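You operate a simulated robot arm through the tools that you are given. There is no shell and no other tool.

Carry out the task below with a simulated two-armed robot. There is one attempt and no reset: what you move stays moved.

## Task
Clamp the meter in the holder on both sides, switch the holder on, link the probe and press READ.
Fine: leave the probe on the meter; write nothing.

It is judged by the outcome, as a careful person would: the job done as asked, and still so three seconds after it is handed in. It fails if anything else is knocked over, pushed out of place, dropped, spilled or broken.

## Robot
Two 7-joint arms with fingered hands on one trunk that stands fixed in place. Base frame: the origin is at the foot of the trunk, x ahead of it, y to its left, z up; the work surface is at about z = 0.804. Readings come in m, rad, newtons and seconds.
The left shoulder is at [0.2, 0.135, 0.945], the right one opposite. Each reaches about 0.885 m from its shoulder. Payload 4 kg a hand.
Tool frame (each hand has its own): the origin (TCP) lies between the finger pads and is the grasp point; the fingertips stand 0.025 m ahead of it; z points along the fingers, y is the line along which they close. The gripper opens to 0.088 m; its body begins 0.029 m behind the TCP. The gripper is a hand of 4 fingers: y runs from the thumb to the fingers, the wrist lies at [-0.013, -0.106, -0.174] in the tool frame.
Orientation is that of the tool frame in the base frame, as [roll, pitch, yaw] about the fixed x, y, z axes, in that order (R = Rz(yaw) Ry(pitch) Rx(roll)). With the fingers straight down and the wrist toward the robot, the tool's x, y and z point along [0, 1, 0], [1, 0, 0] and [0, 0, -1] of the base frame.

## Interface
- The arms move only by the tool apply_moves. It takes "left_steps", "right_steps" or both (then of equal length, played together; a hand with none holds still); each is a list of rows, each an object (a shift or turn left out is 0) with "slide": the shift along the tool's x, y, z in m, a list of three; "delta_rot": the turn, a rotation vector about the tool's x, y, z in rad, a list of three. In form: [{"slide": [dx, dy, dz], "delta_rot": [ax, ay, az]}, ...]. A call has 1 to 20 rows; each row is the pose to reach, as a shift and turn from the pose commanded when the call began, along the tool's axes at that moment. Each row takes 0.2 s and may step no farther than 0.05 m and 0.15 rad from the row before; otherwise, the whole call is refused. Where a pose cannot be reached the arm comes as near as it can. A force on the tool above 40 N (or 10 N above the force at the start of the call, whichever is more), or a blocked arm, ends the call early, and 0.2 s more pass. In this call time passes only in rows, and 0.2 s behind the last. The reply holds the time, the measured pose of the TCP, the force on the tool along the base axes, the opening and the grip force, in the units named above and with some noise, with the torque about the TCP (base axes, N m) and any sound that the robot's microphone picked up, and new pictures: "show" is both (left out), scene, wrist or none (wrist: the cameras of the hands that moved).
- Cameras (640 x 400 px; columns grow to the right, rows downward): "scene" is now at [0.1462, 0.0164, 1.5593]; the picture's right is [0.19, -0.98, 0.00], its down [-0.60, -0.12, -0.79] and it looks along [0.78, 0.15, -0.61] (base axes); focal length 312 px, centre (320, 200). "left" rides on the left gripper at [-0.064, -0.083, -0.098] in its tool frame; the picture's right is [-0.62, -0.37, 0.69], its down [0.71, -0.63, 0.30] and it looks along [0.33, 0.68, 0.65] (tool axes); focal length 265 px, centre (320, 200). "right" rides on the right gripper at [0.064, -0.083, -0.098] in its tool frame; the picture's right is [-0.62, 0.37, -0.69], its down [-0.71, -0.63, 0.30] and it looks along [-0.32, 0.68, 0.65] (tool axes); focal length 265 px, centre (320, 200). There is no depth. A picture from a camera that has moved, and an enlarged one, comes with that camera's place and axes in the base frame and with its lens.
- raise_lower(by): slides the trunk up (or, below 0, down) by that many m; the arms and the scene camera ride with it, the base frame stays. It gives what a move gives, with no picture.
- move_fingers(index, middle, ring, thumb_bend, thumb_turn, hand): sets how far each is bent, from 0 (flat) to 1 (curled in); at 0.3 the hand is open as for a grip, at 0.7 the pads meet at the TCP. One left out holds its place. A second passes; each finger stops where it meets its share of the squeeze, and holds until it gets a number again. It is the only way to open and close the hand. It gives what a move gives, with no picture; readings hold the bend of each and the force on the fingers (four entries, about 0 where the hand has none), thumb and palm. thumb_turn goes from beside the hand (0) to across from the fingers (1), as for a grip.
- pan_tilt(pan, tilt): turns the head with the scene camera to pan (to the left, within 1.693 rad either way) and tilt (down, from -0.506 to 1.204), counted from straight ahead of the robot. It gives what a move gives, and a new picture of the scene camera.
- zoom(camera, box): a new picture of the part [left, top, right, bottom] of that camera's present view, enlarged. It takes no simulated time.
- close_job(): hands the job in; it is judged then, once.

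Nothing tells you positions but the pictures and the camera data. Unless the task says otherwise, let go and move clear before handing in.

The tools are called as name(argument=value, ...) on one line, values as JSON. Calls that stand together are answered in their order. apply_moves: Moves the arms, as the interface text tells. Its arguments: {"type":"object","properties":{"left_steps":{"type":"array"},"right_steps":{"type":"array"},"show":{"type":"string","enum":["both","scene","wrist","none"]}},"required":[]} The other tools are called the same way: raise_lower (by) moves the trunk up or down; move_fingers (index, middle, ring, thumb_bend, thumb_turn, hand) moves the fingers one by one; pan_tilt (pan, tilt) turns the head that bears the scene camera; zoom (camera, box) takes an enlarged picture of a part of a camera's view; close_job () hands the job in.

At the start:

```text
time_s: 0.0
left_eef_pos: [0.54, 0.3396, 1.2481]
left_orientation: [3.14, -0.003, 1.571]
left_force: [-0.1, 1.0, 0.1]
left_ft_torque: [0.02, -0.01, -0.01]
left_finger_gap: 0.0876
left_grip_force: 0.0
left_shape: jaw
left_bend: [0.3, 0.3, 0.3, 0.3, 0.98]
left_finger forces: [0.0, 0.0, 0.1, 0.0, 0.0, 0.0]
right_eef_pos: [0.6548, -0.097, 1.2154]
right_orientation: [3.141, 0.001, 1.57]
right_force: [0.2, 0.0, 1.3]
right_ft_torque: [-0.04, 0.03, -0.01]
right_finger_gap: 0.0878
right_grip_force: 0.1
right_shape: jaw
right_bend: [0.3, 0.3, 0.3, 0.3, 0.98]
right_finger forces: [0.0, 0.0, 0.0, 0.0, 0.1, 0.0]
trunk travel left (down, up): [-0.55, 0.22]
head pan, tilt (commanded): [0.19, 0.66]
```

scene: 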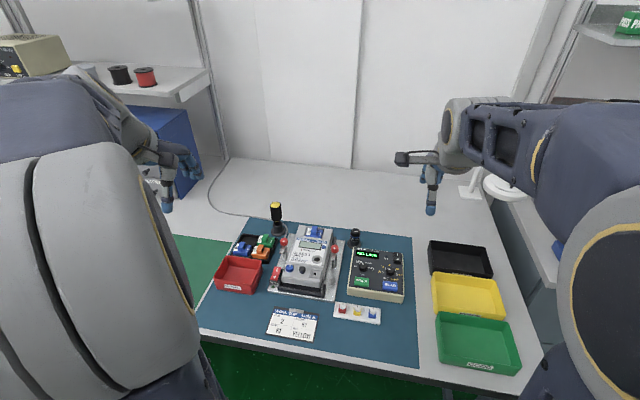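
right: 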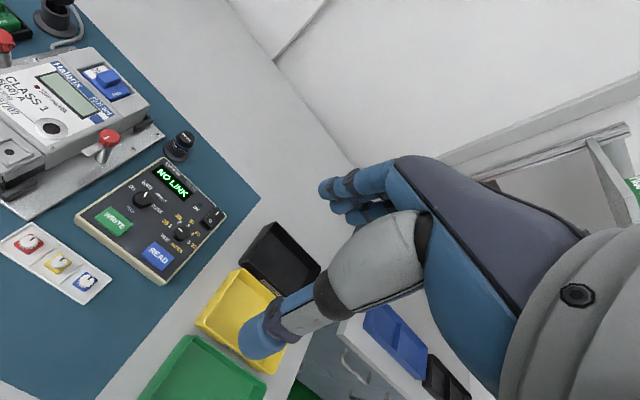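
left: 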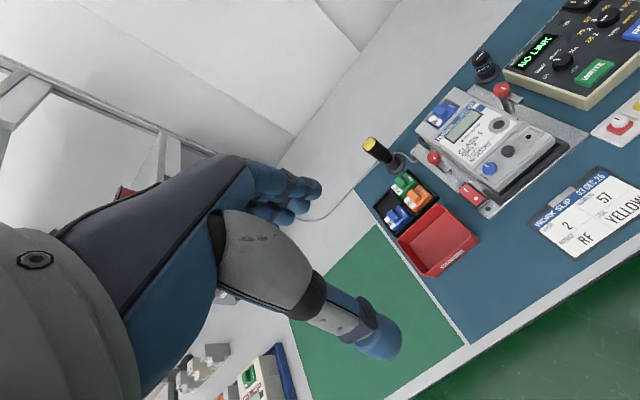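

I see a meter on a holder plate with red-knobbed clamps on both sides, a probe in a stand, and a tester unit reading "NO LINK" with WRITE/READ buttons. I will zoom in first to understand each item.

zoom(camera="scene", box=[250, 190, 420, 300])

zoom(camera="left", box=[350, 40, 640, 240])

zoom(camera="right", box=[0, 0, 260, 200])

zoom(camera="right", box=[0, 140, 240, 310])

zoom(camera="scene", box=[190, 190, 450, 350])

```text
3.64 times, centred on (335, 245) of scene
camera zoom: at [0.1462, 0.0164, 1.5593], right [0.19, -0.98, 0.0], down [-0.6, -0.12, -0.79], along [0.78, 0.15, -0.61], focal length 1133 px, centre (266, 36)
```

zoom: 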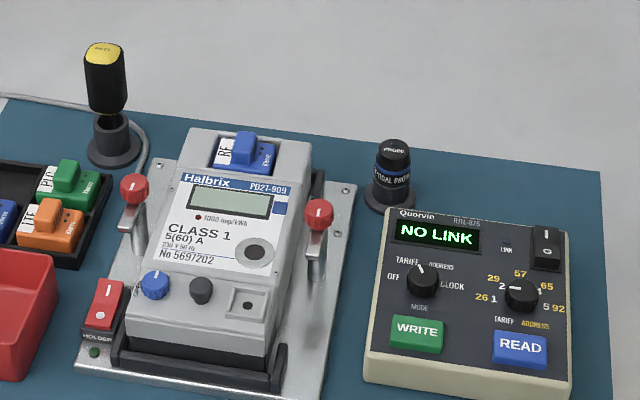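

```text
2.00 times, centred on (495, 140) of left
camera zoom: at [0.4565, 0.2741, 1.3465], right [-0.37, -0.62, -0.69], down [-0.63, 0.71, -0.3], along [0.68, 0.33, -0.65], focal length 531 px, centre (-30, 320)
```

zoom: 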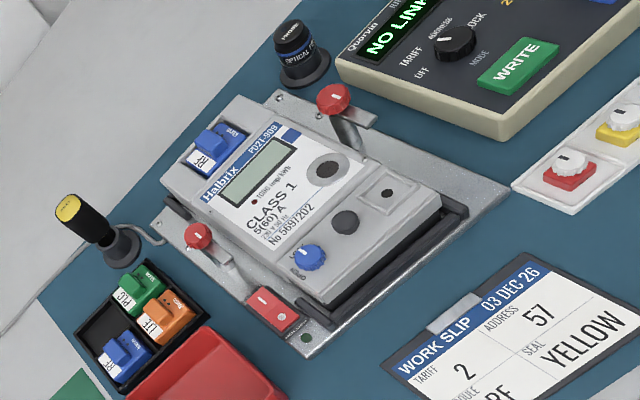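

```text
2.00 times, centred on (130, 100) of right
camera zoom: at [0.5716, -0.0322, 1.3128], right [0.37, -0.62, 0.69], down [-0.63, -0.71, -0.3], along [0.68, -0.32, -0.65], focal length 531 px, centre (700, 400)
```

zoom: 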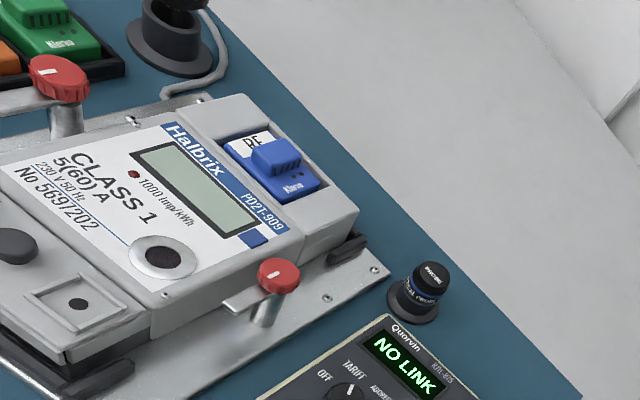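

```text
2.35 times, centred on (120, 225) of right
camera zoom: at [0.5716, -0.0322, 1.3128], right [0.37, -0.62, 0.69], down [-0.63, -0.71, -0.3], along [0.68, -0.32, -0.65], focal length 624 px, centre (791, 141)
```

zoom: 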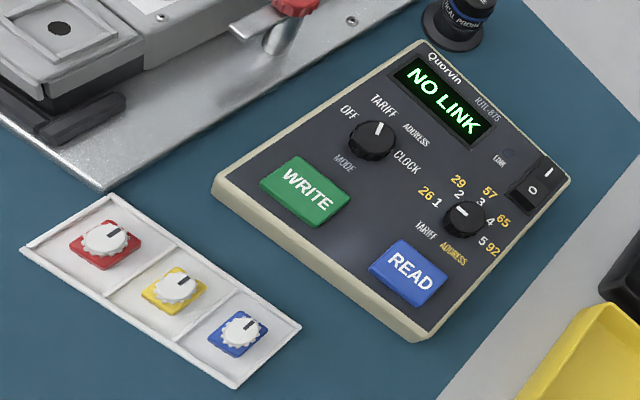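

```text
2.46 times, centred on (320, 270) of scene
camera zoom: at [0.1462, 0.0164, 1.5593], right [0.19, -0.98, 0.0], down [-0.6, -0.12, -0.79], along [0.78, 0.15, -0.61], focal length 767 px, centre (320, 28)
```

zoom: 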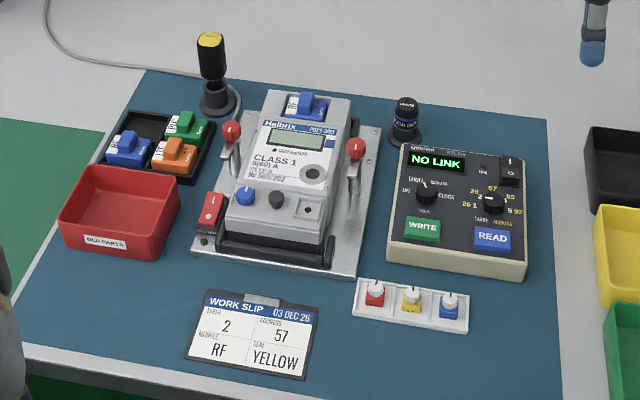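

The meter already sits in the holder, with a red-knobbed clamp at each side (I triangulate about (0.77, 0.094, 0.89) and (0.77, 0.246, 0.89)). The holder switch is at about (0.69, 0.25), and the optical probe is in its stand at about (0.86, 0.04). I'll take tighter zooms of each.

zoom(camera="scene", box=[268, 225, 308, 250])

zoom(camera="scene", box=[315, 235, 355, 260])

zoom(camera="right", box=[60, 110, 140, 160])

zoom(camera="left", box=[420, 140, 520, 220])

zoom(camera="left", box=[470, 70, 550, 120])

zoom(camera="right", box=[150, 120, 214, 168])

zoom(camera="scene", box=[260, 195, 300, 240])

zoom(camera="scene", box=[342, 225, 410, 305])

```text
16.00 times, centred on (288, 238) of scene
camera zoom: at [0.1462, 0.0164, 1.5593], right [0.19, -0.98, 0.0], down [-0.6, -0.12, -0.79], along [0.78, 0.15, -0.61], focal length 4984 px, centre (832, -400)
```

zoom: 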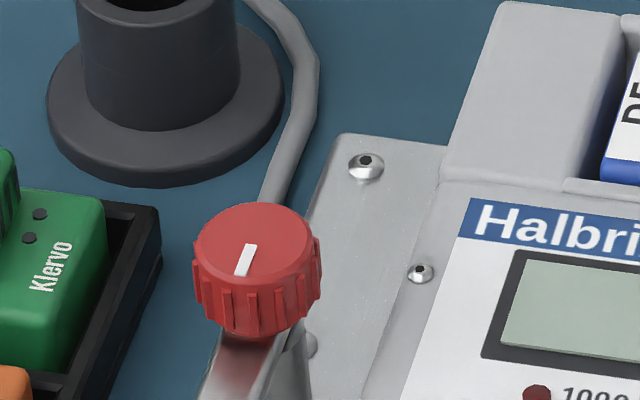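

```text
16.00 times, centred on (335, 248) of scene
camera zoom: at [0.1462, 0.0164, 1.5593], right [0.19, -0.98, 0.0], down [-0.6, -0.12, -0.79], along [0.78, 0.15, -0.61], focal length 4984 px, centre (80, -560)
```

zoom: 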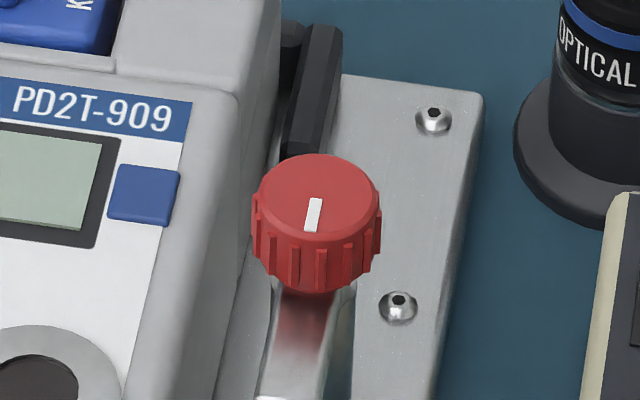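

```text
8.00 times, centred on (100, 135) of right
camera zoom: at [0.5716, -0.0322, 1.3128], right [0.37, -0.62, 0.69], down [-0.63, -0.71, -0.3], along [0.68, -0.32, -0.65], focal length 2123 px, centre (2080, 720)
```

zoom: 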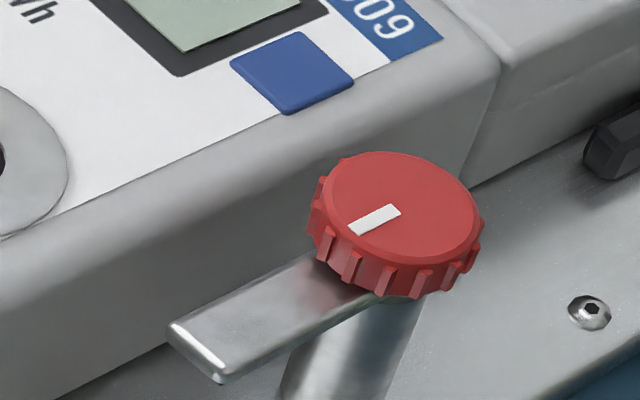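

```text
5.00 times, centred on (470, 180) of left
camera zoom: at [0.4565, 0.2741, 1.3465], right [-0.37, -0.62, -0.69], down [-0.63, 0.71, -0.3], along [0.68, 0.33, -0.65], focal length 1327 px, centre (-430, 300)
```

zoom: 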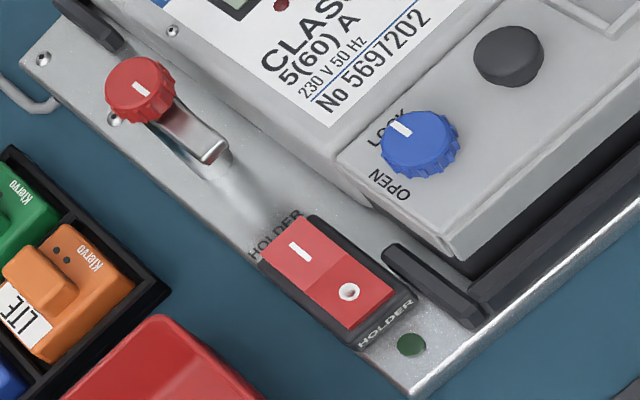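

```text
8.00 times, centred on (510, 95) of left
camera zoom: at [0.4565, 0.2741, 1.3465], right [-0.37, -0.62, -0.69], down [-0.63, 0.71, -0.3], along [0.68, 0.33, -0.65], focal length 2123 px, centre (-1200, 1040)
```

zoom: 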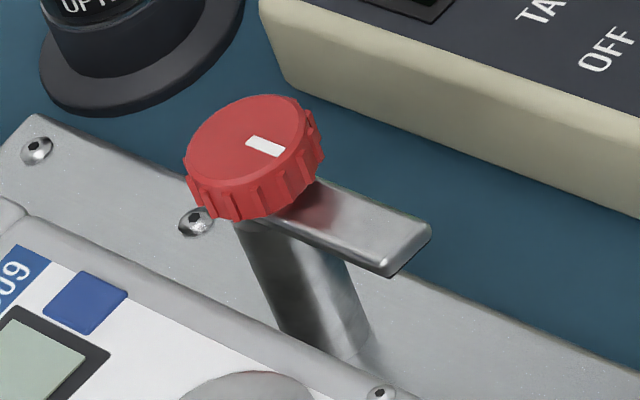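

```text
8.33 times, centred on (182, 144) of right
camera zoom: at [0.5716, -0.0322, 1.3128], right [0.37, -0.62, 0.69], down [-0.63, -0.71, -0.3], along [0.68, -0.32, -0.65], focal length 2212 px, centre (1470, 667)
```

zoom: 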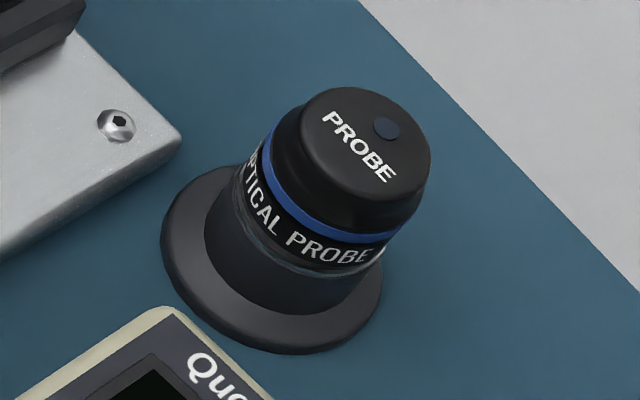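

```text
8.89 times, centred on (280, 218) of scene
camera zoom: at [0.1462, 0.0164, 1.5593], right [0.19, -0.98, 0.0], down [-0.6, -0.12, -0.79], along [0.78, 0.15, -0.61], focal length 2769 px, centre (676, 44)
```

zoom: 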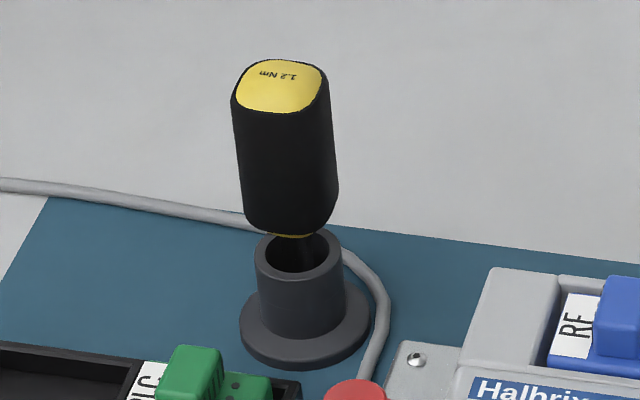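

```text
5.00 times, centred on (376, 265) of scene
camera zoom: at [0.1462, 0.0164, 1.5593], right [0.19, -0.98, 0.0], down [-0.6, -0.12, -0.79], along [0.78, 0.15, -0.61], focal length 1557 px, centre (40, -125)
```

zoom: 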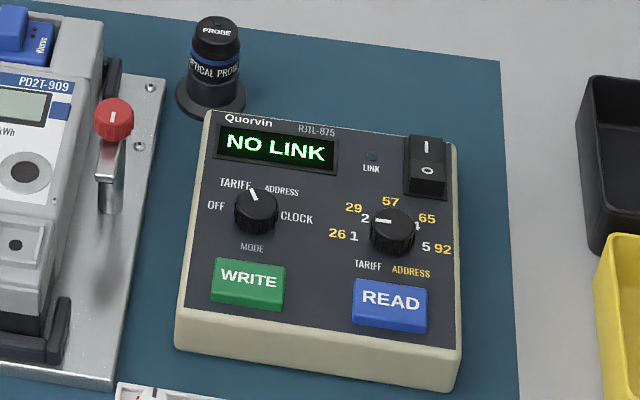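

The clamp arms now point straight toward the robot, each about 37 mm long under its knob. So the right knob must turn clockwise (seen from above) and the left one counter-clockwise to swing the arms over the meter. I'll bring the right hand high above the right knob for a close view.

apply_moves(right_steps=[{"slide": [0.027, 0.016, 0.028]}, {"slide": [0.054, 0.032, 0.056]}, {"slide": [0.081, 0.048, 0.084]}, {"slide": [0.108, 0.064, 0.112]}, {"slide": [0.135, 0.08, 0.14]}, {"slide": [0.162, 0.096, 0.168]}, {"slide": [0.191, 0.115, 0.195]}], show="both")

```text
time_s: 1.6
left_eef_pos: [0.5397, 0.3392, 1.2479]
left_orientation: [3.14, 0.0, 1.57]
left_force: [0.6, 0.6, -0.3]
left_ft_torque: [-0.01, -0.03, 0.04]
left_finger_gap: 0.0873
left_grip_force: 0.1
left_shape: jaw
left_bend: [0.3, 0.3, 0.3, 0.3, 0.98]
left_finger forces: [0.0, 0.0, 0.1, 0.1, 0.1, 0.0]
right_eef_pos: [0.7695, 0.094, 1.0218]
right_orientation: [3.141, -0.001, 1.569]
right_force: [0.6, -0.3, 0.6]
right_ft_torque: [0.02, -0.03, -0.01]
right_finger_gap: 0.0876
right_grip_force: 0.1
right_shape: jaw
right_bend: [0.3, 0.3, 0.3, 0.3, 0.98]
right_finger forces: [0.0, 0.0, 0.0, 0.0, 0.0, 0.1]
trunk travel left (down, up): [-0.55, 0.22]
head pan, tilt (commanded): [0.19, 0.66]
camera scene: at [0.146, 0.0161, 1.5594], right [0.19, -0.98, 0.0], down [-0.6, -0.12, -0.79], along [0.78, 0.15, -0.61], focal length 312 px, centre (320, 200)
camera right: at [0.6868, 0.1586, 1.1188], right [0.37, -0.62, 0.69], down [-0.63, -0.71, -0.3], along [0.68, -0.32, -0.65], focal length 265 px, centre (320, 200)
```

scene: 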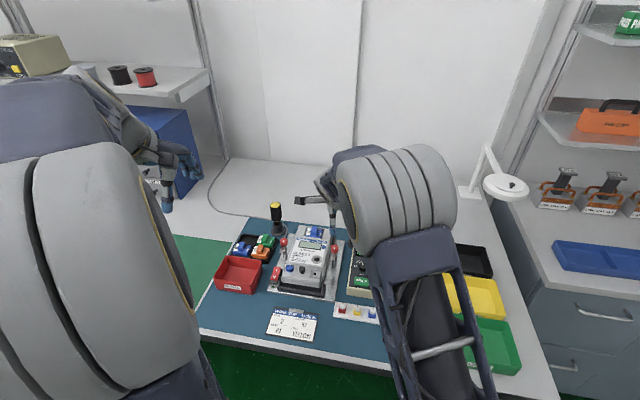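
right: 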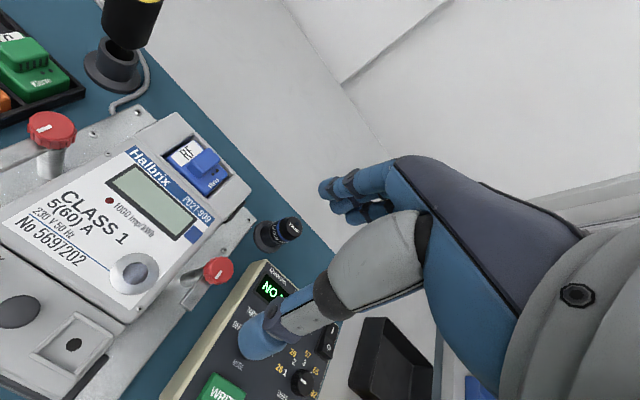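

The right hand is now above the right knob; I'll zoom in on the clamp, meter edge and probe from the closer wrist view.

zoom(camera="right", box=[100, 220, 260, 320])

zoom(camera="right", box=[0, 90, 160, 190])

zoom(camera="scene", box=[260, 190, 360, 310])

zoom(camera="right", box=[220, 150, 460, 380])

```text
4.00 times, centred on (180, 270) of right
camera zoom: at [0.6868, 0.1586, 1.1188], right [0.37, -0.62, 0.69], down [-0.63, -0.71, -0.3], along [0.68, -0.32, -0.65], focal length 1062 px, centre (880, -80)
```

zoom: 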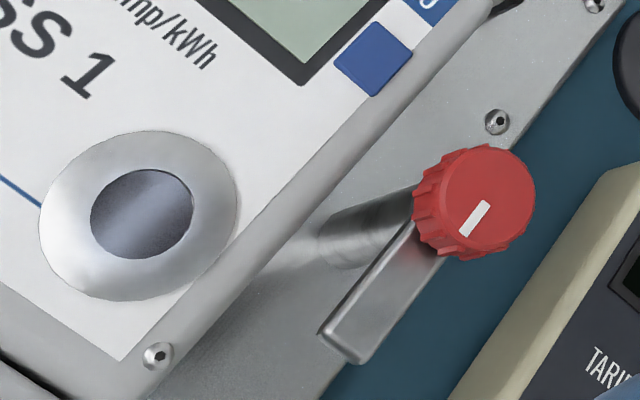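

```text
4.00 times, centred on (80, 140) of right
camera zoom: at [0.6868, 0.1586, 1.1188], right [0.37, -0.62, 0.69], down [-0.63, -0.71, -0.3], along [0.68, -0.32, -0.65], focal length 1062 px, centre (1280, 440)
```

zoom: 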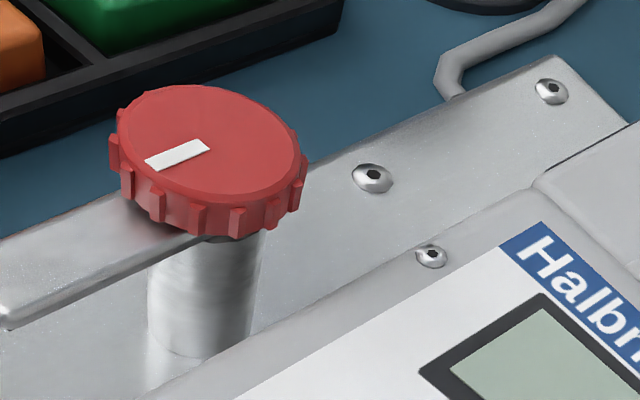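

```text
3.33 times, centred on (310, 250) of scene
camera zoom: at [0.146, 0.0161, 1.5594], right [0.19, -0.98, 0.0], down [-0.6, -0.12, -0.79], along [0.78, 0.15, -0.61], focal length 1038 px, centre (353, 33)
```

zoom: 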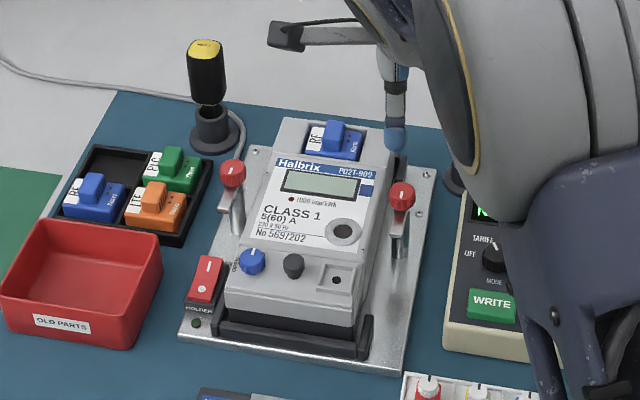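

```text
1.74 times, centred on (340, 265) of right
camera zoom: at [0.6868, 0.1586, 1.1188], right [0.37, -0.62, 0.69], down [-0.63, -0.71, -0.3], along [0.68, -0.32, -0.65], focal length 462 px, centre (285, 87)
```

zoom: 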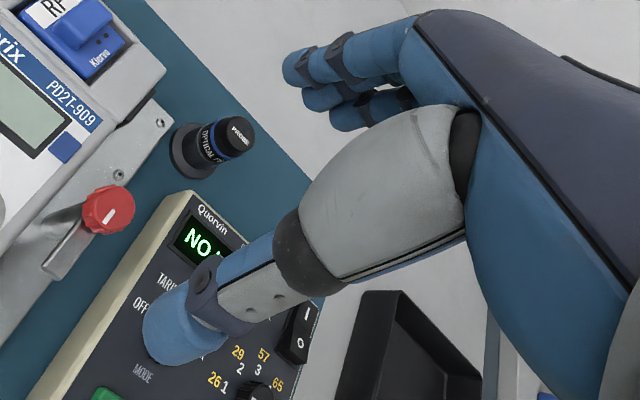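

Knob top is at about (0.772, 0.094, 0.90), the meter face at about z = 0.873, and the meter side is about 11 mm from the knob. I'll pre-turn the right hand 45° counter-clockwise so that the clockwise turn stays in comfortable range, and look again.

apply_moves(right_steps=[{"delta_rot": [0, 0, -0.131], "slide": [0, 0, 0.01]}, {"delta_rot": [0, 0, -0.262], "slide": [0, 0, 0.02]}, {"delta_rot": [0, 0, -0.393], "slide": [0, 0, 0.03]}, {"delta_rot": [0, 0, -0.524], "slide": [0, 0, 0.04]}, {"delta_rot": [0, 0, -0.655], "slide": [0, 0.001, 0.05]}, {"delta_rot": [0, 0, -0.785], "slide": [0, 0.002, 0.06]}], show="both")

```text
time_s: 3.0
left_eef_pos: [0.5395, 0.3399, 1.2477]
left_orientation: [-3.141, 0.0, 1.572]
left_force: [-0.3, -0.4, 0.7]
left_ft_torque: [0.0, 0.03, -0.01]
left_finger_gap: 0.0875
left_grip_force: 0.0
left_shape: jaw
left_bend: [0.3, 0.3, 0.3, 0.3, 0.98]
left_finger forces: [0.1, 0.0, 0.1, 0.1, 0.0, 0.0]
right_eef_pos: [0.7713, 0.0931, 0.9605]
right_orientation: [3.14, 0.0, 2.36]
right_force: [0.6, 0.3, 0.4]
right_ft_torque: [-0.02, 0.02, 0.0]
right_finger_gap: 0.0877
right_grip_force: 0.2
right_shape: jaw
right_bend: [0.3, 0.3, 0.3, 0.3, 0.98]
right_finger forces: [0.0, 0.0, 0.0, 0.1, 0.0, 0.0]
trunk travel left (down, up): [-0.55, 0.22]
head pan, tilt (commanded): [0.19, 0.66]
camera scene: at [0.146, 0.0167, 1.5594], right [0.19, -0.98, 0.0], down [-0.6, -0.12, -0.79], along [0.78, 0.15, -0.61], focal length 312 px, centre (320, 200)
camera right: at [0.6671, 0.0807, 1.0581], right [0.7, -0.18, 0.69], down [0.06, -0.95, -0.3], along [0.71, 0.26, -0.65], focal length 265 px, centre (320, 200)
```

scene: 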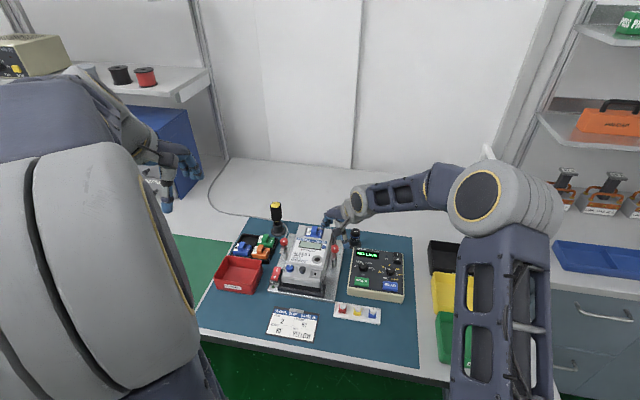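
right: 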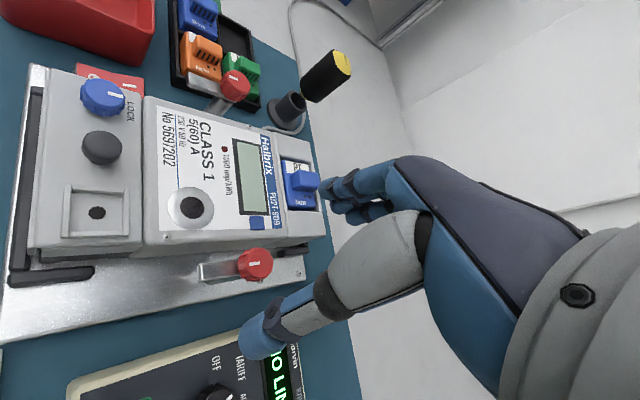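

The hand now points diagonally with the knob between thumb and fingers in view. I'll zoom to measure knob alignment.

zoom(camera="right", box=[150, 160, 390, 310])

zoom(camera="scene", box=[290, 195, 390, 265])

```text
2.67 times, centred on (270, 235) of right
camera zoom: at [0.6671, 0.0807, 1.0581], right [0.7, -0.18, 0.69], down [0.06, -0.95, -0.3], along [0.71, 0.26, -0.65], focal length 708 px, centre (453, 107)
```

zoom: 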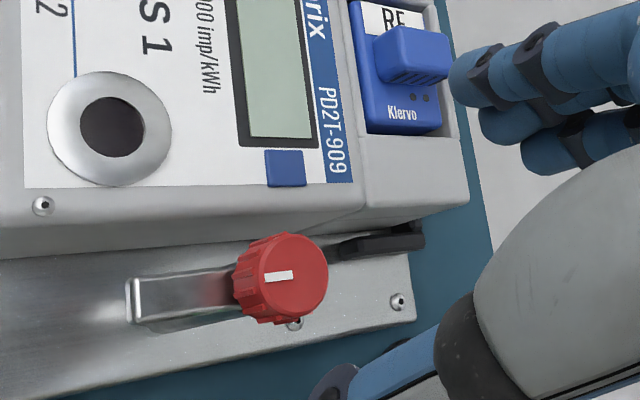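

```text
5.71 times, centred on (340, 230) of scene
camera zoom: at [0.146, 0.0167, 1.5594], right [0.19, -0.98, 0.0], down [-0.6, -0.12, -0.79], along [0.78, 0.15, -0.61], focal length 1780 px, centre (206, 29)
```

zoom: 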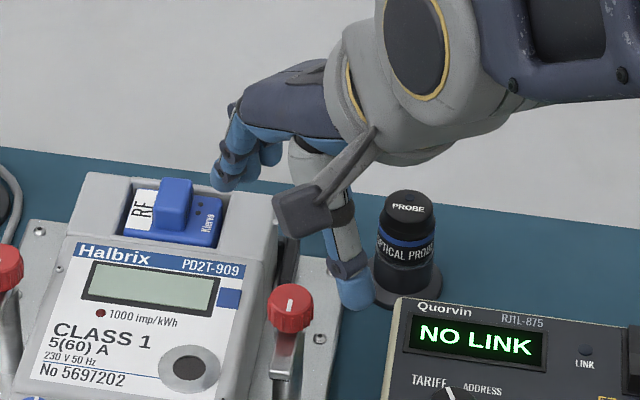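

Both cameras agree on the right knob: top centre about (0.768, 0.093, 0.897), about 24 mm across and 13 mm tall. Before descending, I'll test in the air how the fingertips sit when nearly closed.

move_fingers(hand="right", index=0.55, middle=0.55, ring=0.55, thumb_bend=0.55)

zoom(camera="right", box=[150, 130, 450, 370])

zoom(camera="scene", box=[310, 205, 380, 255])

```text
time_s: 4.0
left_eef_pos: [0.5388, 0.3405, 1.2483]
left_orientation: [3.139, -0.001, 1.569]
left_force: [-0.2, -0.1, -0.1]
left_ft_torque: [-0.03, 0.01, 0.02]
left_finger_gap: 0.0878
left_grip_force: 0.0
left_shape: jaw
left_bend: [0.3, 0.3, 0.3, 0.3, 0.98]
left_finger forces: [0.0, 0.0, 0.0, 0.0, 0.1, 0.0]
right_eef_pos: [0.7727, 0.0941, 0.9607]
right_orientation: [-3.14, 0.001, 2.356]
right_force: [0.1, -0.5, 0.4]
right_ft_torque: [0.01, 0.02, 0.03]
right_finger_gap: 0.0312
right_grip_force: 0.1
right_shape: fingers
right_bend: [0.55, 0.55, 0.55, 0.55, 0.98]
right_finger forces: [0.1, 0.1, 0.0, 0.0, 0.0, 0.1]
trunk travel left (down, up): [-0.55, 0.22]
head pan, tilt (commanded): [0.19, 0.66]
```

```text
1.67 times, centred on (300, 250) of right
camera zoom: at [0.6673, 0.0807, 1.058], right [0.7, -0.18, 0.69], down [0.06, -0.95, -0.3], along [0.71, 0.25, -0.65], focal length 442 px, centre (353, 117)
```

zoom: 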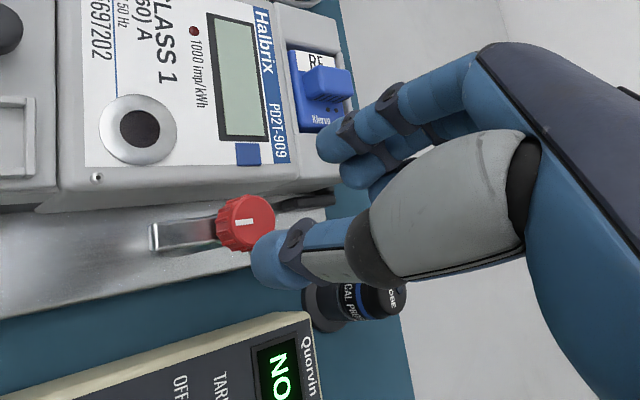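

```text
8.00 times, centred on (345, 230) of scene
camera zoom: at [0.1462, 0.0164, 1.5593], right [0.19, -0.98, 0.0], down [-0.6, -0.12, -0.79], along [0.78, 0.15, -0.61], focal length 2492 px, centre (120, -40)
```

zoom: 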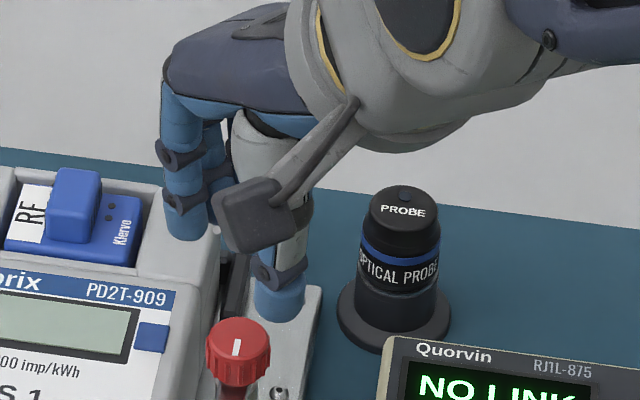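

Finger gap scales linearly with bend (about 0.58 to touch the knob), and tips sit about 27 mm below the TCP. I'll open to about 45 mm, centre on the knob and descend so the tips stop just above the clamp arm.

move_fingers(hand="right", index=0.48, middle=0.48, ring=0.48, thumb_bend=0.48)

apply_moves(right_steps=[{"slide": [0.002, -0.0034, 0.01]}, {"slide": [0.002, -0.0034, 0.02]}, {"slide": [0.002, -0.0034, 0.03]}, {"slide": [0.002, -0.0034, 0.038]}, {"slide": [0.002, -0.0034, 0.044]}], show="both")

zoom(camera="scene", box=[300, 215, 370, 265])

zoom(camera="right", box=[200, 150, 380, 300])

```text
time_s: 5.0
left_eef_pos: [0.5393, 0.3387, 1.2481]
left_orientation: [3.141, 0.0, 1.57]
left_force: [-0.5, -0.1, 0.4]
left_ft_torque: [0.01, -0.01, 0.0]
left_finger_gap: 0.0876
left_grip_force: 0.0
left_shape: jaw
left_bend: [0.3, 0.3, 0.3, 0.3, 0.98]
left_finger forces: [0.0, 0.1, 0.1, 0.1, 0.1, 0.0]
right_eef_pos: [0.7711, 0.0941, 0.9605]
right_orientation: [3.141, 0.001, 2.357]
right_force: [-0.6, 0.3, -0.5]
right_ft_torque: [0.01, 0.03, 0.01]
right_finger_gap: 0.0455
right_grip_force: 0.2
right_shape: fingers
right_bend: [0.48, 0.48, 0.48, 0.48, 0.98]
right_finger forces: [0.0, 0.1, 0.0, 0.1, 0.0, 0.1]
trunk travel left (down, up): [-0.55, 0.22]
head pan, tilt (commanded): [0.19, 0.66]
```

```text
time_s: 6.2
left_eef_pos: [0.5389, 0.3386, 1.2473]
left_orientation: [3.139, 0.0, 1.571]
left_force: [0.0, 0.7, 0.1]
left_ft_torque: [0.03, 0.02, 0.01]
left_finger_gap: 0.0877
left_grip_force: 0.1
left_shape: jaw
left_bend: [0.3, 0.3, 0.3, 0.3, 0.98]
left_finger forces: [0.0, 0.0, 0.0, 0.0, 0.0, 0.0]
right_eef_pos: [0.7669, 0.0933, 0.9182]
right_orientation: [-3.141, 0.0, 2.356]
right_force: [0.4, 0.6, 0.1]
right_ft_torque: [0.0, 0.04, 0.05]
right_finger_gap: 0.0453
right_grip_force: 0.0
right_shape: fingers
right_bend: [0.48, 0.48, 0.48, 0.48, 0.98]
right_finger forces: [0.1, 0.0, 0.0, 0.0, 0.1, 0.0]
trunk travel left (down, up): [-0.55, 0.22]
head pan, tilt (commanded): [0.19, 0.66]
camera scene: at [0.1462, 0.0164, 1.5593], right [0.19, -0.98, 0.0], down [-0.6, -0.12, -0.79], along [0.78, 0.15, -0.61], focal length 312 px, centre (320, 200)
camera right: at [0.6628, 0.0802, 1.0136], right [0.7, -0.18, 0.69], down [0.06, -0.95, -0.3], along [0.71, 0.25, -0.65], focal length 265 px, centre (320, 200)
```

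scene: 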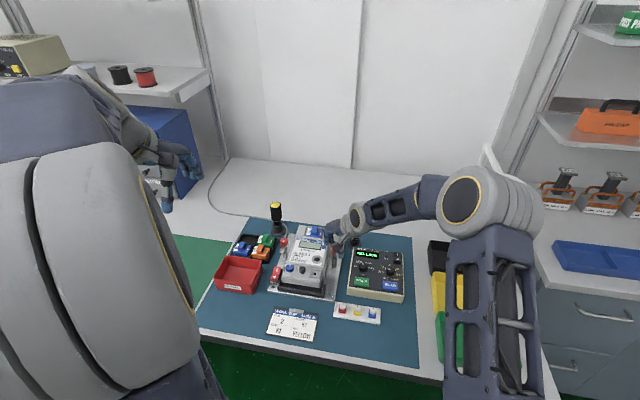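
right: 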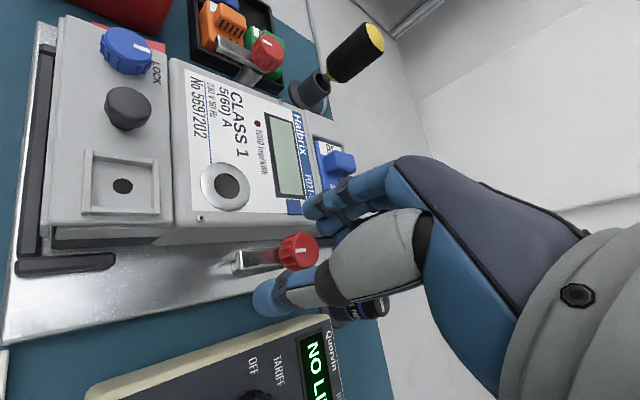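

```text
8.00 times, centred on (335, 240) of scene
camera zoom: at [0.1462, 0.0164, 1.5593], right [0.19, -0.98, 0.0], down [-0.6, -0.12, -0.79], along [0.78, 0.15, -0.61], focal length 2492 px, centre (200, -120)
```

zoom: 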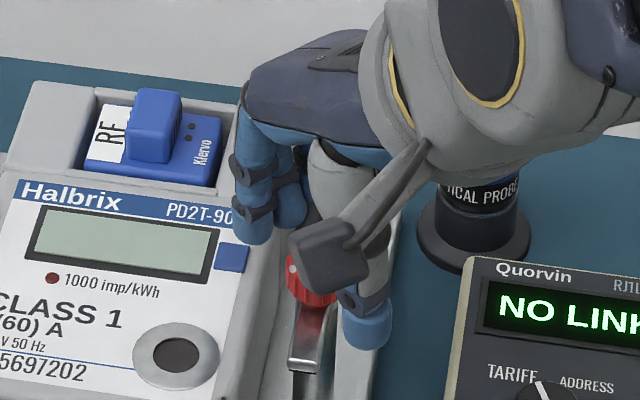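

```text
2.67 times, centred on (290, 225) of right
camera zoom: at [0.6628, 0.0802, 1.0136], right [0.7, -0.18, 0.69], down [0.06, -0.95, -0.3], along [0.71, 0.25, -0.65], focal length 708 px, centre (400, 133)
```

zoom: 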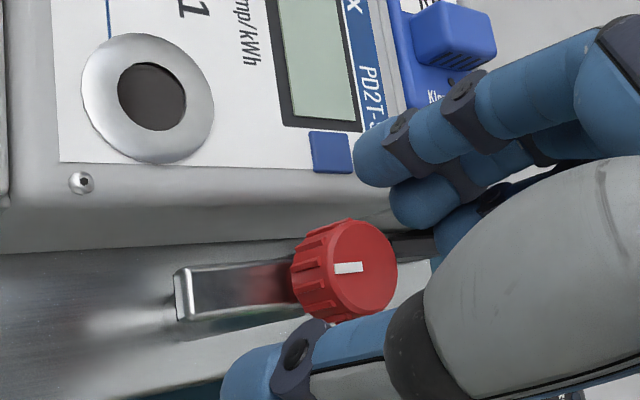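

The knob sits centred between thumb and fingers. I'll go 3 mm lower and close on it.

apply_moves(right_steps=[{"slide": [0, 0, 0.0035]}], show="none")

move_fingers(hand="right", index=0.56, middle=0.62, ring=0.56, thumb_bend=0.62)

zoom(camera="right", box=[200, 150, 380, 300])

zoom(camera="scene", box=[300, 215, 370, 265])

```text
time_s: 6.6
left_eef_pos: [0.5383, 0.3401, 1.2493]
left_orientation: [3.139, 0.0, 1.572]
left_force: [0.4, -0.4, -0.4]
left_ft_torque: [-0.01, 0.04, -0.02]
left_finger_gap: 0.0877
left_grip_force: 0.0
left_shape: jaw
left_bend: [0.3, 0.3, 0.3, 0.3, 0.98]
left_finger forces: [0.0, 0.0, 0.1, 0.0, 0.0, 0.1]
right_eef_pos: [0.7677, 0.0929, 0.911]
right_orientation: [3.14, -0.001, 2.357]
right_force: [-0.3, -0.4, -0.2]
right_ft_torque: [0.02, -0.01, -0.02]
right_finger_gap: 0.0454
right_grip_force: 0.0
right_shape: fingers
right_bend: [0.48, 0.48, 0.48, 0.48, 0.98]
right_finger forces: [0.0, 0.0, 0.1, 0.1, 0.0, 0.0]
trunk travel left (down, up): [-0.55, 0.22]
head pan, tilt (commanded): [0.19, 0.66]
```

```text
time_s: 7.6
left_eef_pos: [0.5407, 0.3394, 1.2477]
left_orientation: [3.139, -0.001, 1.571]
left_force: [-0.4, -0.5, -0.5]
left_ft_torque: [0.0, -0.01, 0.04]
left_finger_gap: 0.0877
left_grip_force: 0.0
left_shape: jaw
left_bend: [0.3, 0.3, 0.3, 0.3, 0.98]
left_finger forces: [0.0, 0.0, 0.0, 0.0, 0.1, 0.0]
right_eef_pos: [0.7684, 0.0925, 0.9121]
right_orientation: [3.141, -0.001, 2.358]
right_force: [2.2, 0.3, -0.2]
right_ft_torque: [0.01, -0.04, 0.01]
right_finger_gap: 0.0226
right_grip_force: 1.4
right_shape: fingers
right_bend: [0.56, 0.59, 0.56, 0.62, 0.98]
right_finger forces: [0.0, 2.8, 0.0, 0.1, 0.1, 0.0]
trunk travel left (down, up): [-0.55, 0.22]
head pan, tilt (commanded): [0.19, 0.66]
```

```text
2.67 times, centred on (290, 225) of right
camera zoom: at [0.6633, 0.0801, 1.0098], right [0.7, -0.18, 0.69], down [0.06, -0.95, -0.3], along [0.71, 0.25, -0.65], focal length 708 px, centre (400, 133)
```

zoom: 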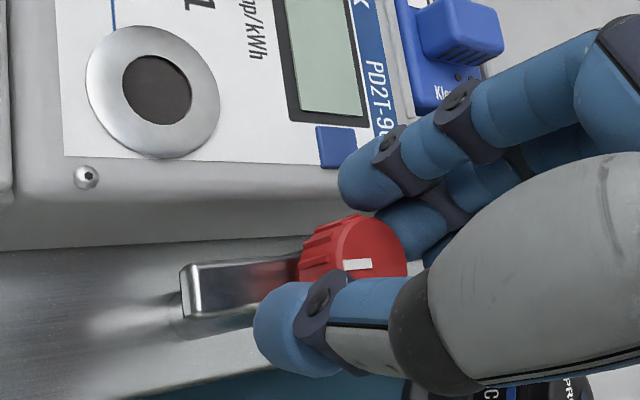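

```text
8.00 times, centred on (335, 240) of scene
camera zoom: at [0.1463, 0.0165, 1.5593], right [0.19, -0.98, 0.0], down [-0.6, -0.12, -0.79], along [0.78, 0.15, -0.61], focal length 2492 px, centre (200, -120)
```

zoom: 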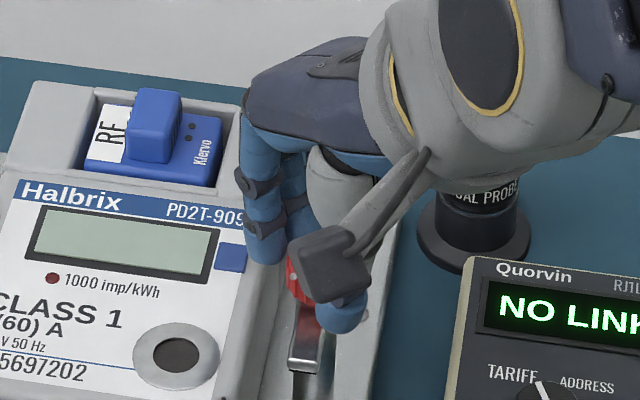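

The middle finger touches the knob (2.8 N), the thumb not yet. I'll close the thumb and middle further.

move_fingers(hand="right", middle=0.7, thumb_bend=0.72)

zoom(camera="right", box=[200, 150, 380, 300])

```text
time_s: 8.6
left_eef_pos: [0.5399, 0.3385, 1.2482]
left_orientation: [3.14, 0.001, 1.571]
left_force: [0.5, 0.0, 0.0]
left_ft_torque: [-0.02, -0.02, 0.01]
left_finger_gap: 0.0874
left_grip_force: 0.1
left_shape: jaw
left_bend: [0.3, 0.3, 0.3, 0.3, 0.98]
left_finger forces: [0.0, 0.1, 0.0, 0.0, 0.0, 0.1]
right_eef_pos: [0.7684, 0.094, 0.9128]
right_orientation: [3.141, 0.0, 2.356]
right_force: [4.9, 3.2, -0.3]
right_ft_torque: [0.07, -0.16, 0.03]
right_finger_gap: 0.0138
right_grip_force: 4.0
right_shape: fingers
right_bend: [0.56, 0.61, 0.56, 0.7, 0.97]
right_finger forces: [0.0, 7.7, 0.0, 0.0, 1.6, 0.0]
trunk travel left (down, up): [-0.55, 0.22]
head pan, tilt (commanded): [0.19, 0.66]
```

```text
2.67 times, centred on (290, 225) of right
camera zoom: at [0.6634, 0.0801, 1.0098], right [0.7, -0.18, 0.69], down [0.06, -0.95, -0.3], along [0.71, 0.25, -0.65], focal length 708 px, centre (400, 133)
```

zoom: 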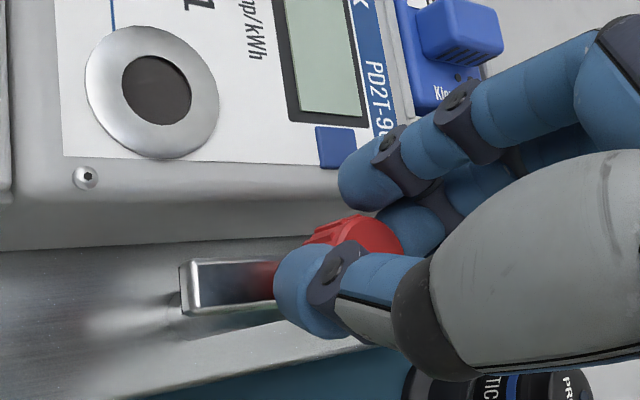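

The thumb closed further than the knob's size should allow, so I need to see where it actually touches.

zoom(camera="scene", box=[315, 230, 355, 262])

zoom(camera="right", box=[250, 195, 330, 255])

zoom(camera="left", box=[440, 40, 580, 140])

```text
12.50 times, centred on (335, 246) of scene
camera zoom: at [0.1464, 0.0166, 1.5593], right [0.19, -0.98, 0.0], down [-0.6, -0.12, -0.79], along [0.78, 0.15, -0.61], focal length 3893 px, centre (132, -375)
```

zoom: 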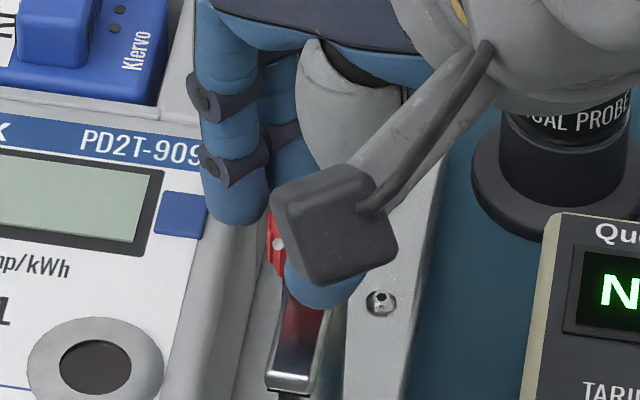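

```text
6.67 times, centred on (290, 225) of right
camera zoom: at [0.6634, 0.0801, 1.0098], right [0.7, -0.18, 0.69], down [0.06, -0.95, -0.3], along [0.71, 0.25, -0.65], focal length 1769 px, centre (520, 33)
```

zoom: 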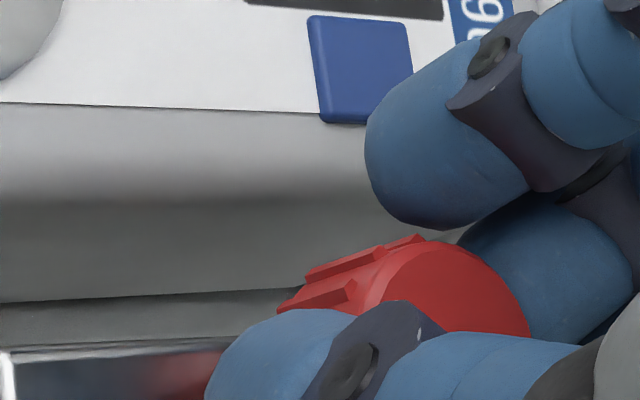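

```text
4.00 times, centred on (510, 90) of left
camera zoom: at [0.4567, 0.2742, 1.3465], right [-0.37, -0.62, -0.69], down [-0.63, 0.71, -0.3], along [0.68, 0.32, -0.65], focal length 1062 px, centre (-440, 640)
```

zoom: 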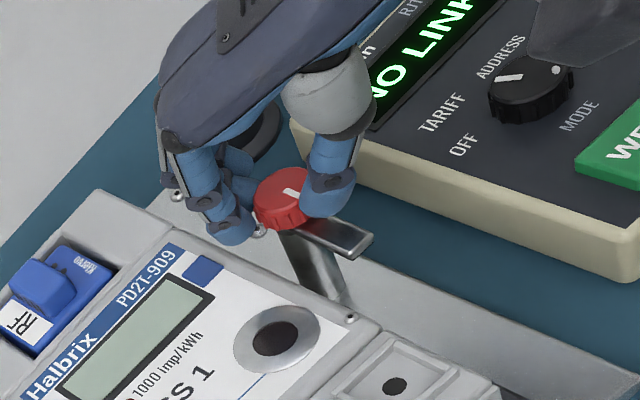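

The thumb sits on the knob's robot side just above the arm, with the middle finger nearly opposite, but the force is uneven. I'll shift the hand 3 mm along tool +y to balance and squeeze again.

apply_moves(right_steps=[{"slide": [-0.002, 0.003, 0]}], show="none")

move_fingers(hand="right", index=0.6, middle=0.75, thumb_bend=0.8)

zoom(camera="left", box=[440, 40, 580, 140])

zoom(camera="right", box=[250, 195, 330, 255])

```text
time_s: 9.0
left_eef_pos: [0.5395, 0.3394, 1.2473]
left_orientation: [3.139, 0.0, 1.569]
left_force: [0.0, 0.1, -0.6]
left_ft_torque: [0.02, 0.02, -0.05]
left_finger_gap: 0.0877
left_grip_force: 0.1
left_shape: jaw
left_bend: [0.3, 0.3, 0.3, 0.3, 0.98]
left_finger forces: [0.1, 0.0, 0.0, 0.1, 0.0, 0.0]
right_eef_pos: [0.7702, 0.0943, 0.913]
right_orientation: [-3.141, -0.004, 2.357]
right_force: [-2.0, 2.6, 0.1]
right_ft_torque: [0.08, 0.01, 0.05]
right_finger_gap: 0.0156
right_grip_force: 4.2
right_shape: fingers
right_bend: [0.56, 0.63, 0.56, 0.69, 0.96]
right_finger forces: [0.0, 4.5, 0.0, 0.0, 4.3, 0.0]
trunk travel left (down, up): [-0.55, 0.22]
head pan, tilt (commanded): [0.19, 0.66]
```

```text
time_s: 10.0
left_eef_pos: [0.5394, 0.3398, 1.2473]
left_orientation: [3.14, -0.001, 1.572]
left_force: [-0.3, -0.1, 0.3]
left_ft_torque: [0.01, 0.01, 0.05]
left_finger_gap: 0.0876
left_grip_force: 0.1
left_shape: jaw
left_bend: [0.3, 0.3, 0.3, 0.3, 0.98]
left_finger forces: [0.0, 0.1, 0.1, 0.0, 0.1, 0.0]
right_eef_pos: [0.7725, 0.0928, 0.9135]
right_orientation: [-3.14, 0.0, 2.356]
right_force: [-1.0, -1.4, -4.7]
right_ft_torque: [-0.05, -0.01, 0.02]
right_finger_gap: 0.0083
right_grip_force: 8.0
right_shape: fingers
right_bend: [0.59, 0.63, 0.56, 0.73, 0.94]
right_finger forces: [0.2, 8.3, 0.0, 0.1, 7.9, 0.1]
trunk travel left (down, up): [-0.55, 0.22]
head pan, tilt (commanded): [0.19, 0.66]
```

```text
4.00 times, centred on (510, 90) of left
camera zoom: at [0.4567, 0.274, 1.3465], right [-0.37, -0.62, -0.69], down [-0.63, 0.71, -0.3], along [0.68, 0.33, -0.65], focal length 1062 px, centre (-440, 640)
```

zoom: 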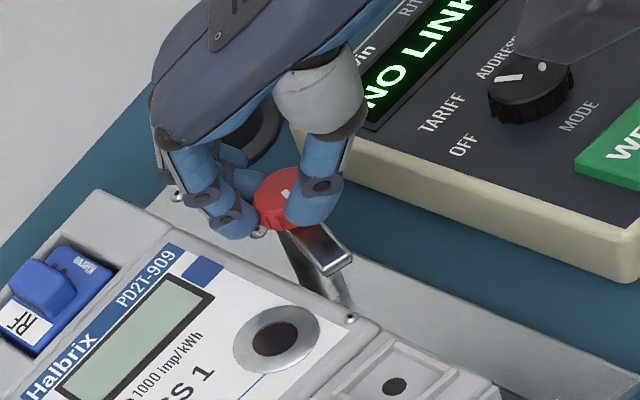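

```text
6.67 times, centred on (290, 225) of right
camera zoom: at [0.6672, 0.08, 1.0096], right [0.7, -0.18, 0.69], down [0.06, -0.95, -0.3], along [0.71, 0.25, -0.65], focal length 1769 px, centre (520, 33)
```

zoom: 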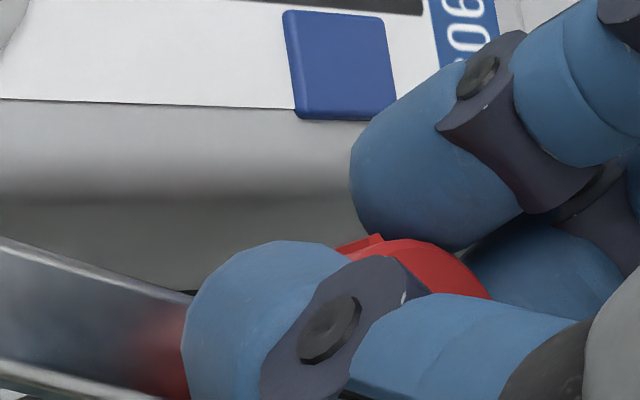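

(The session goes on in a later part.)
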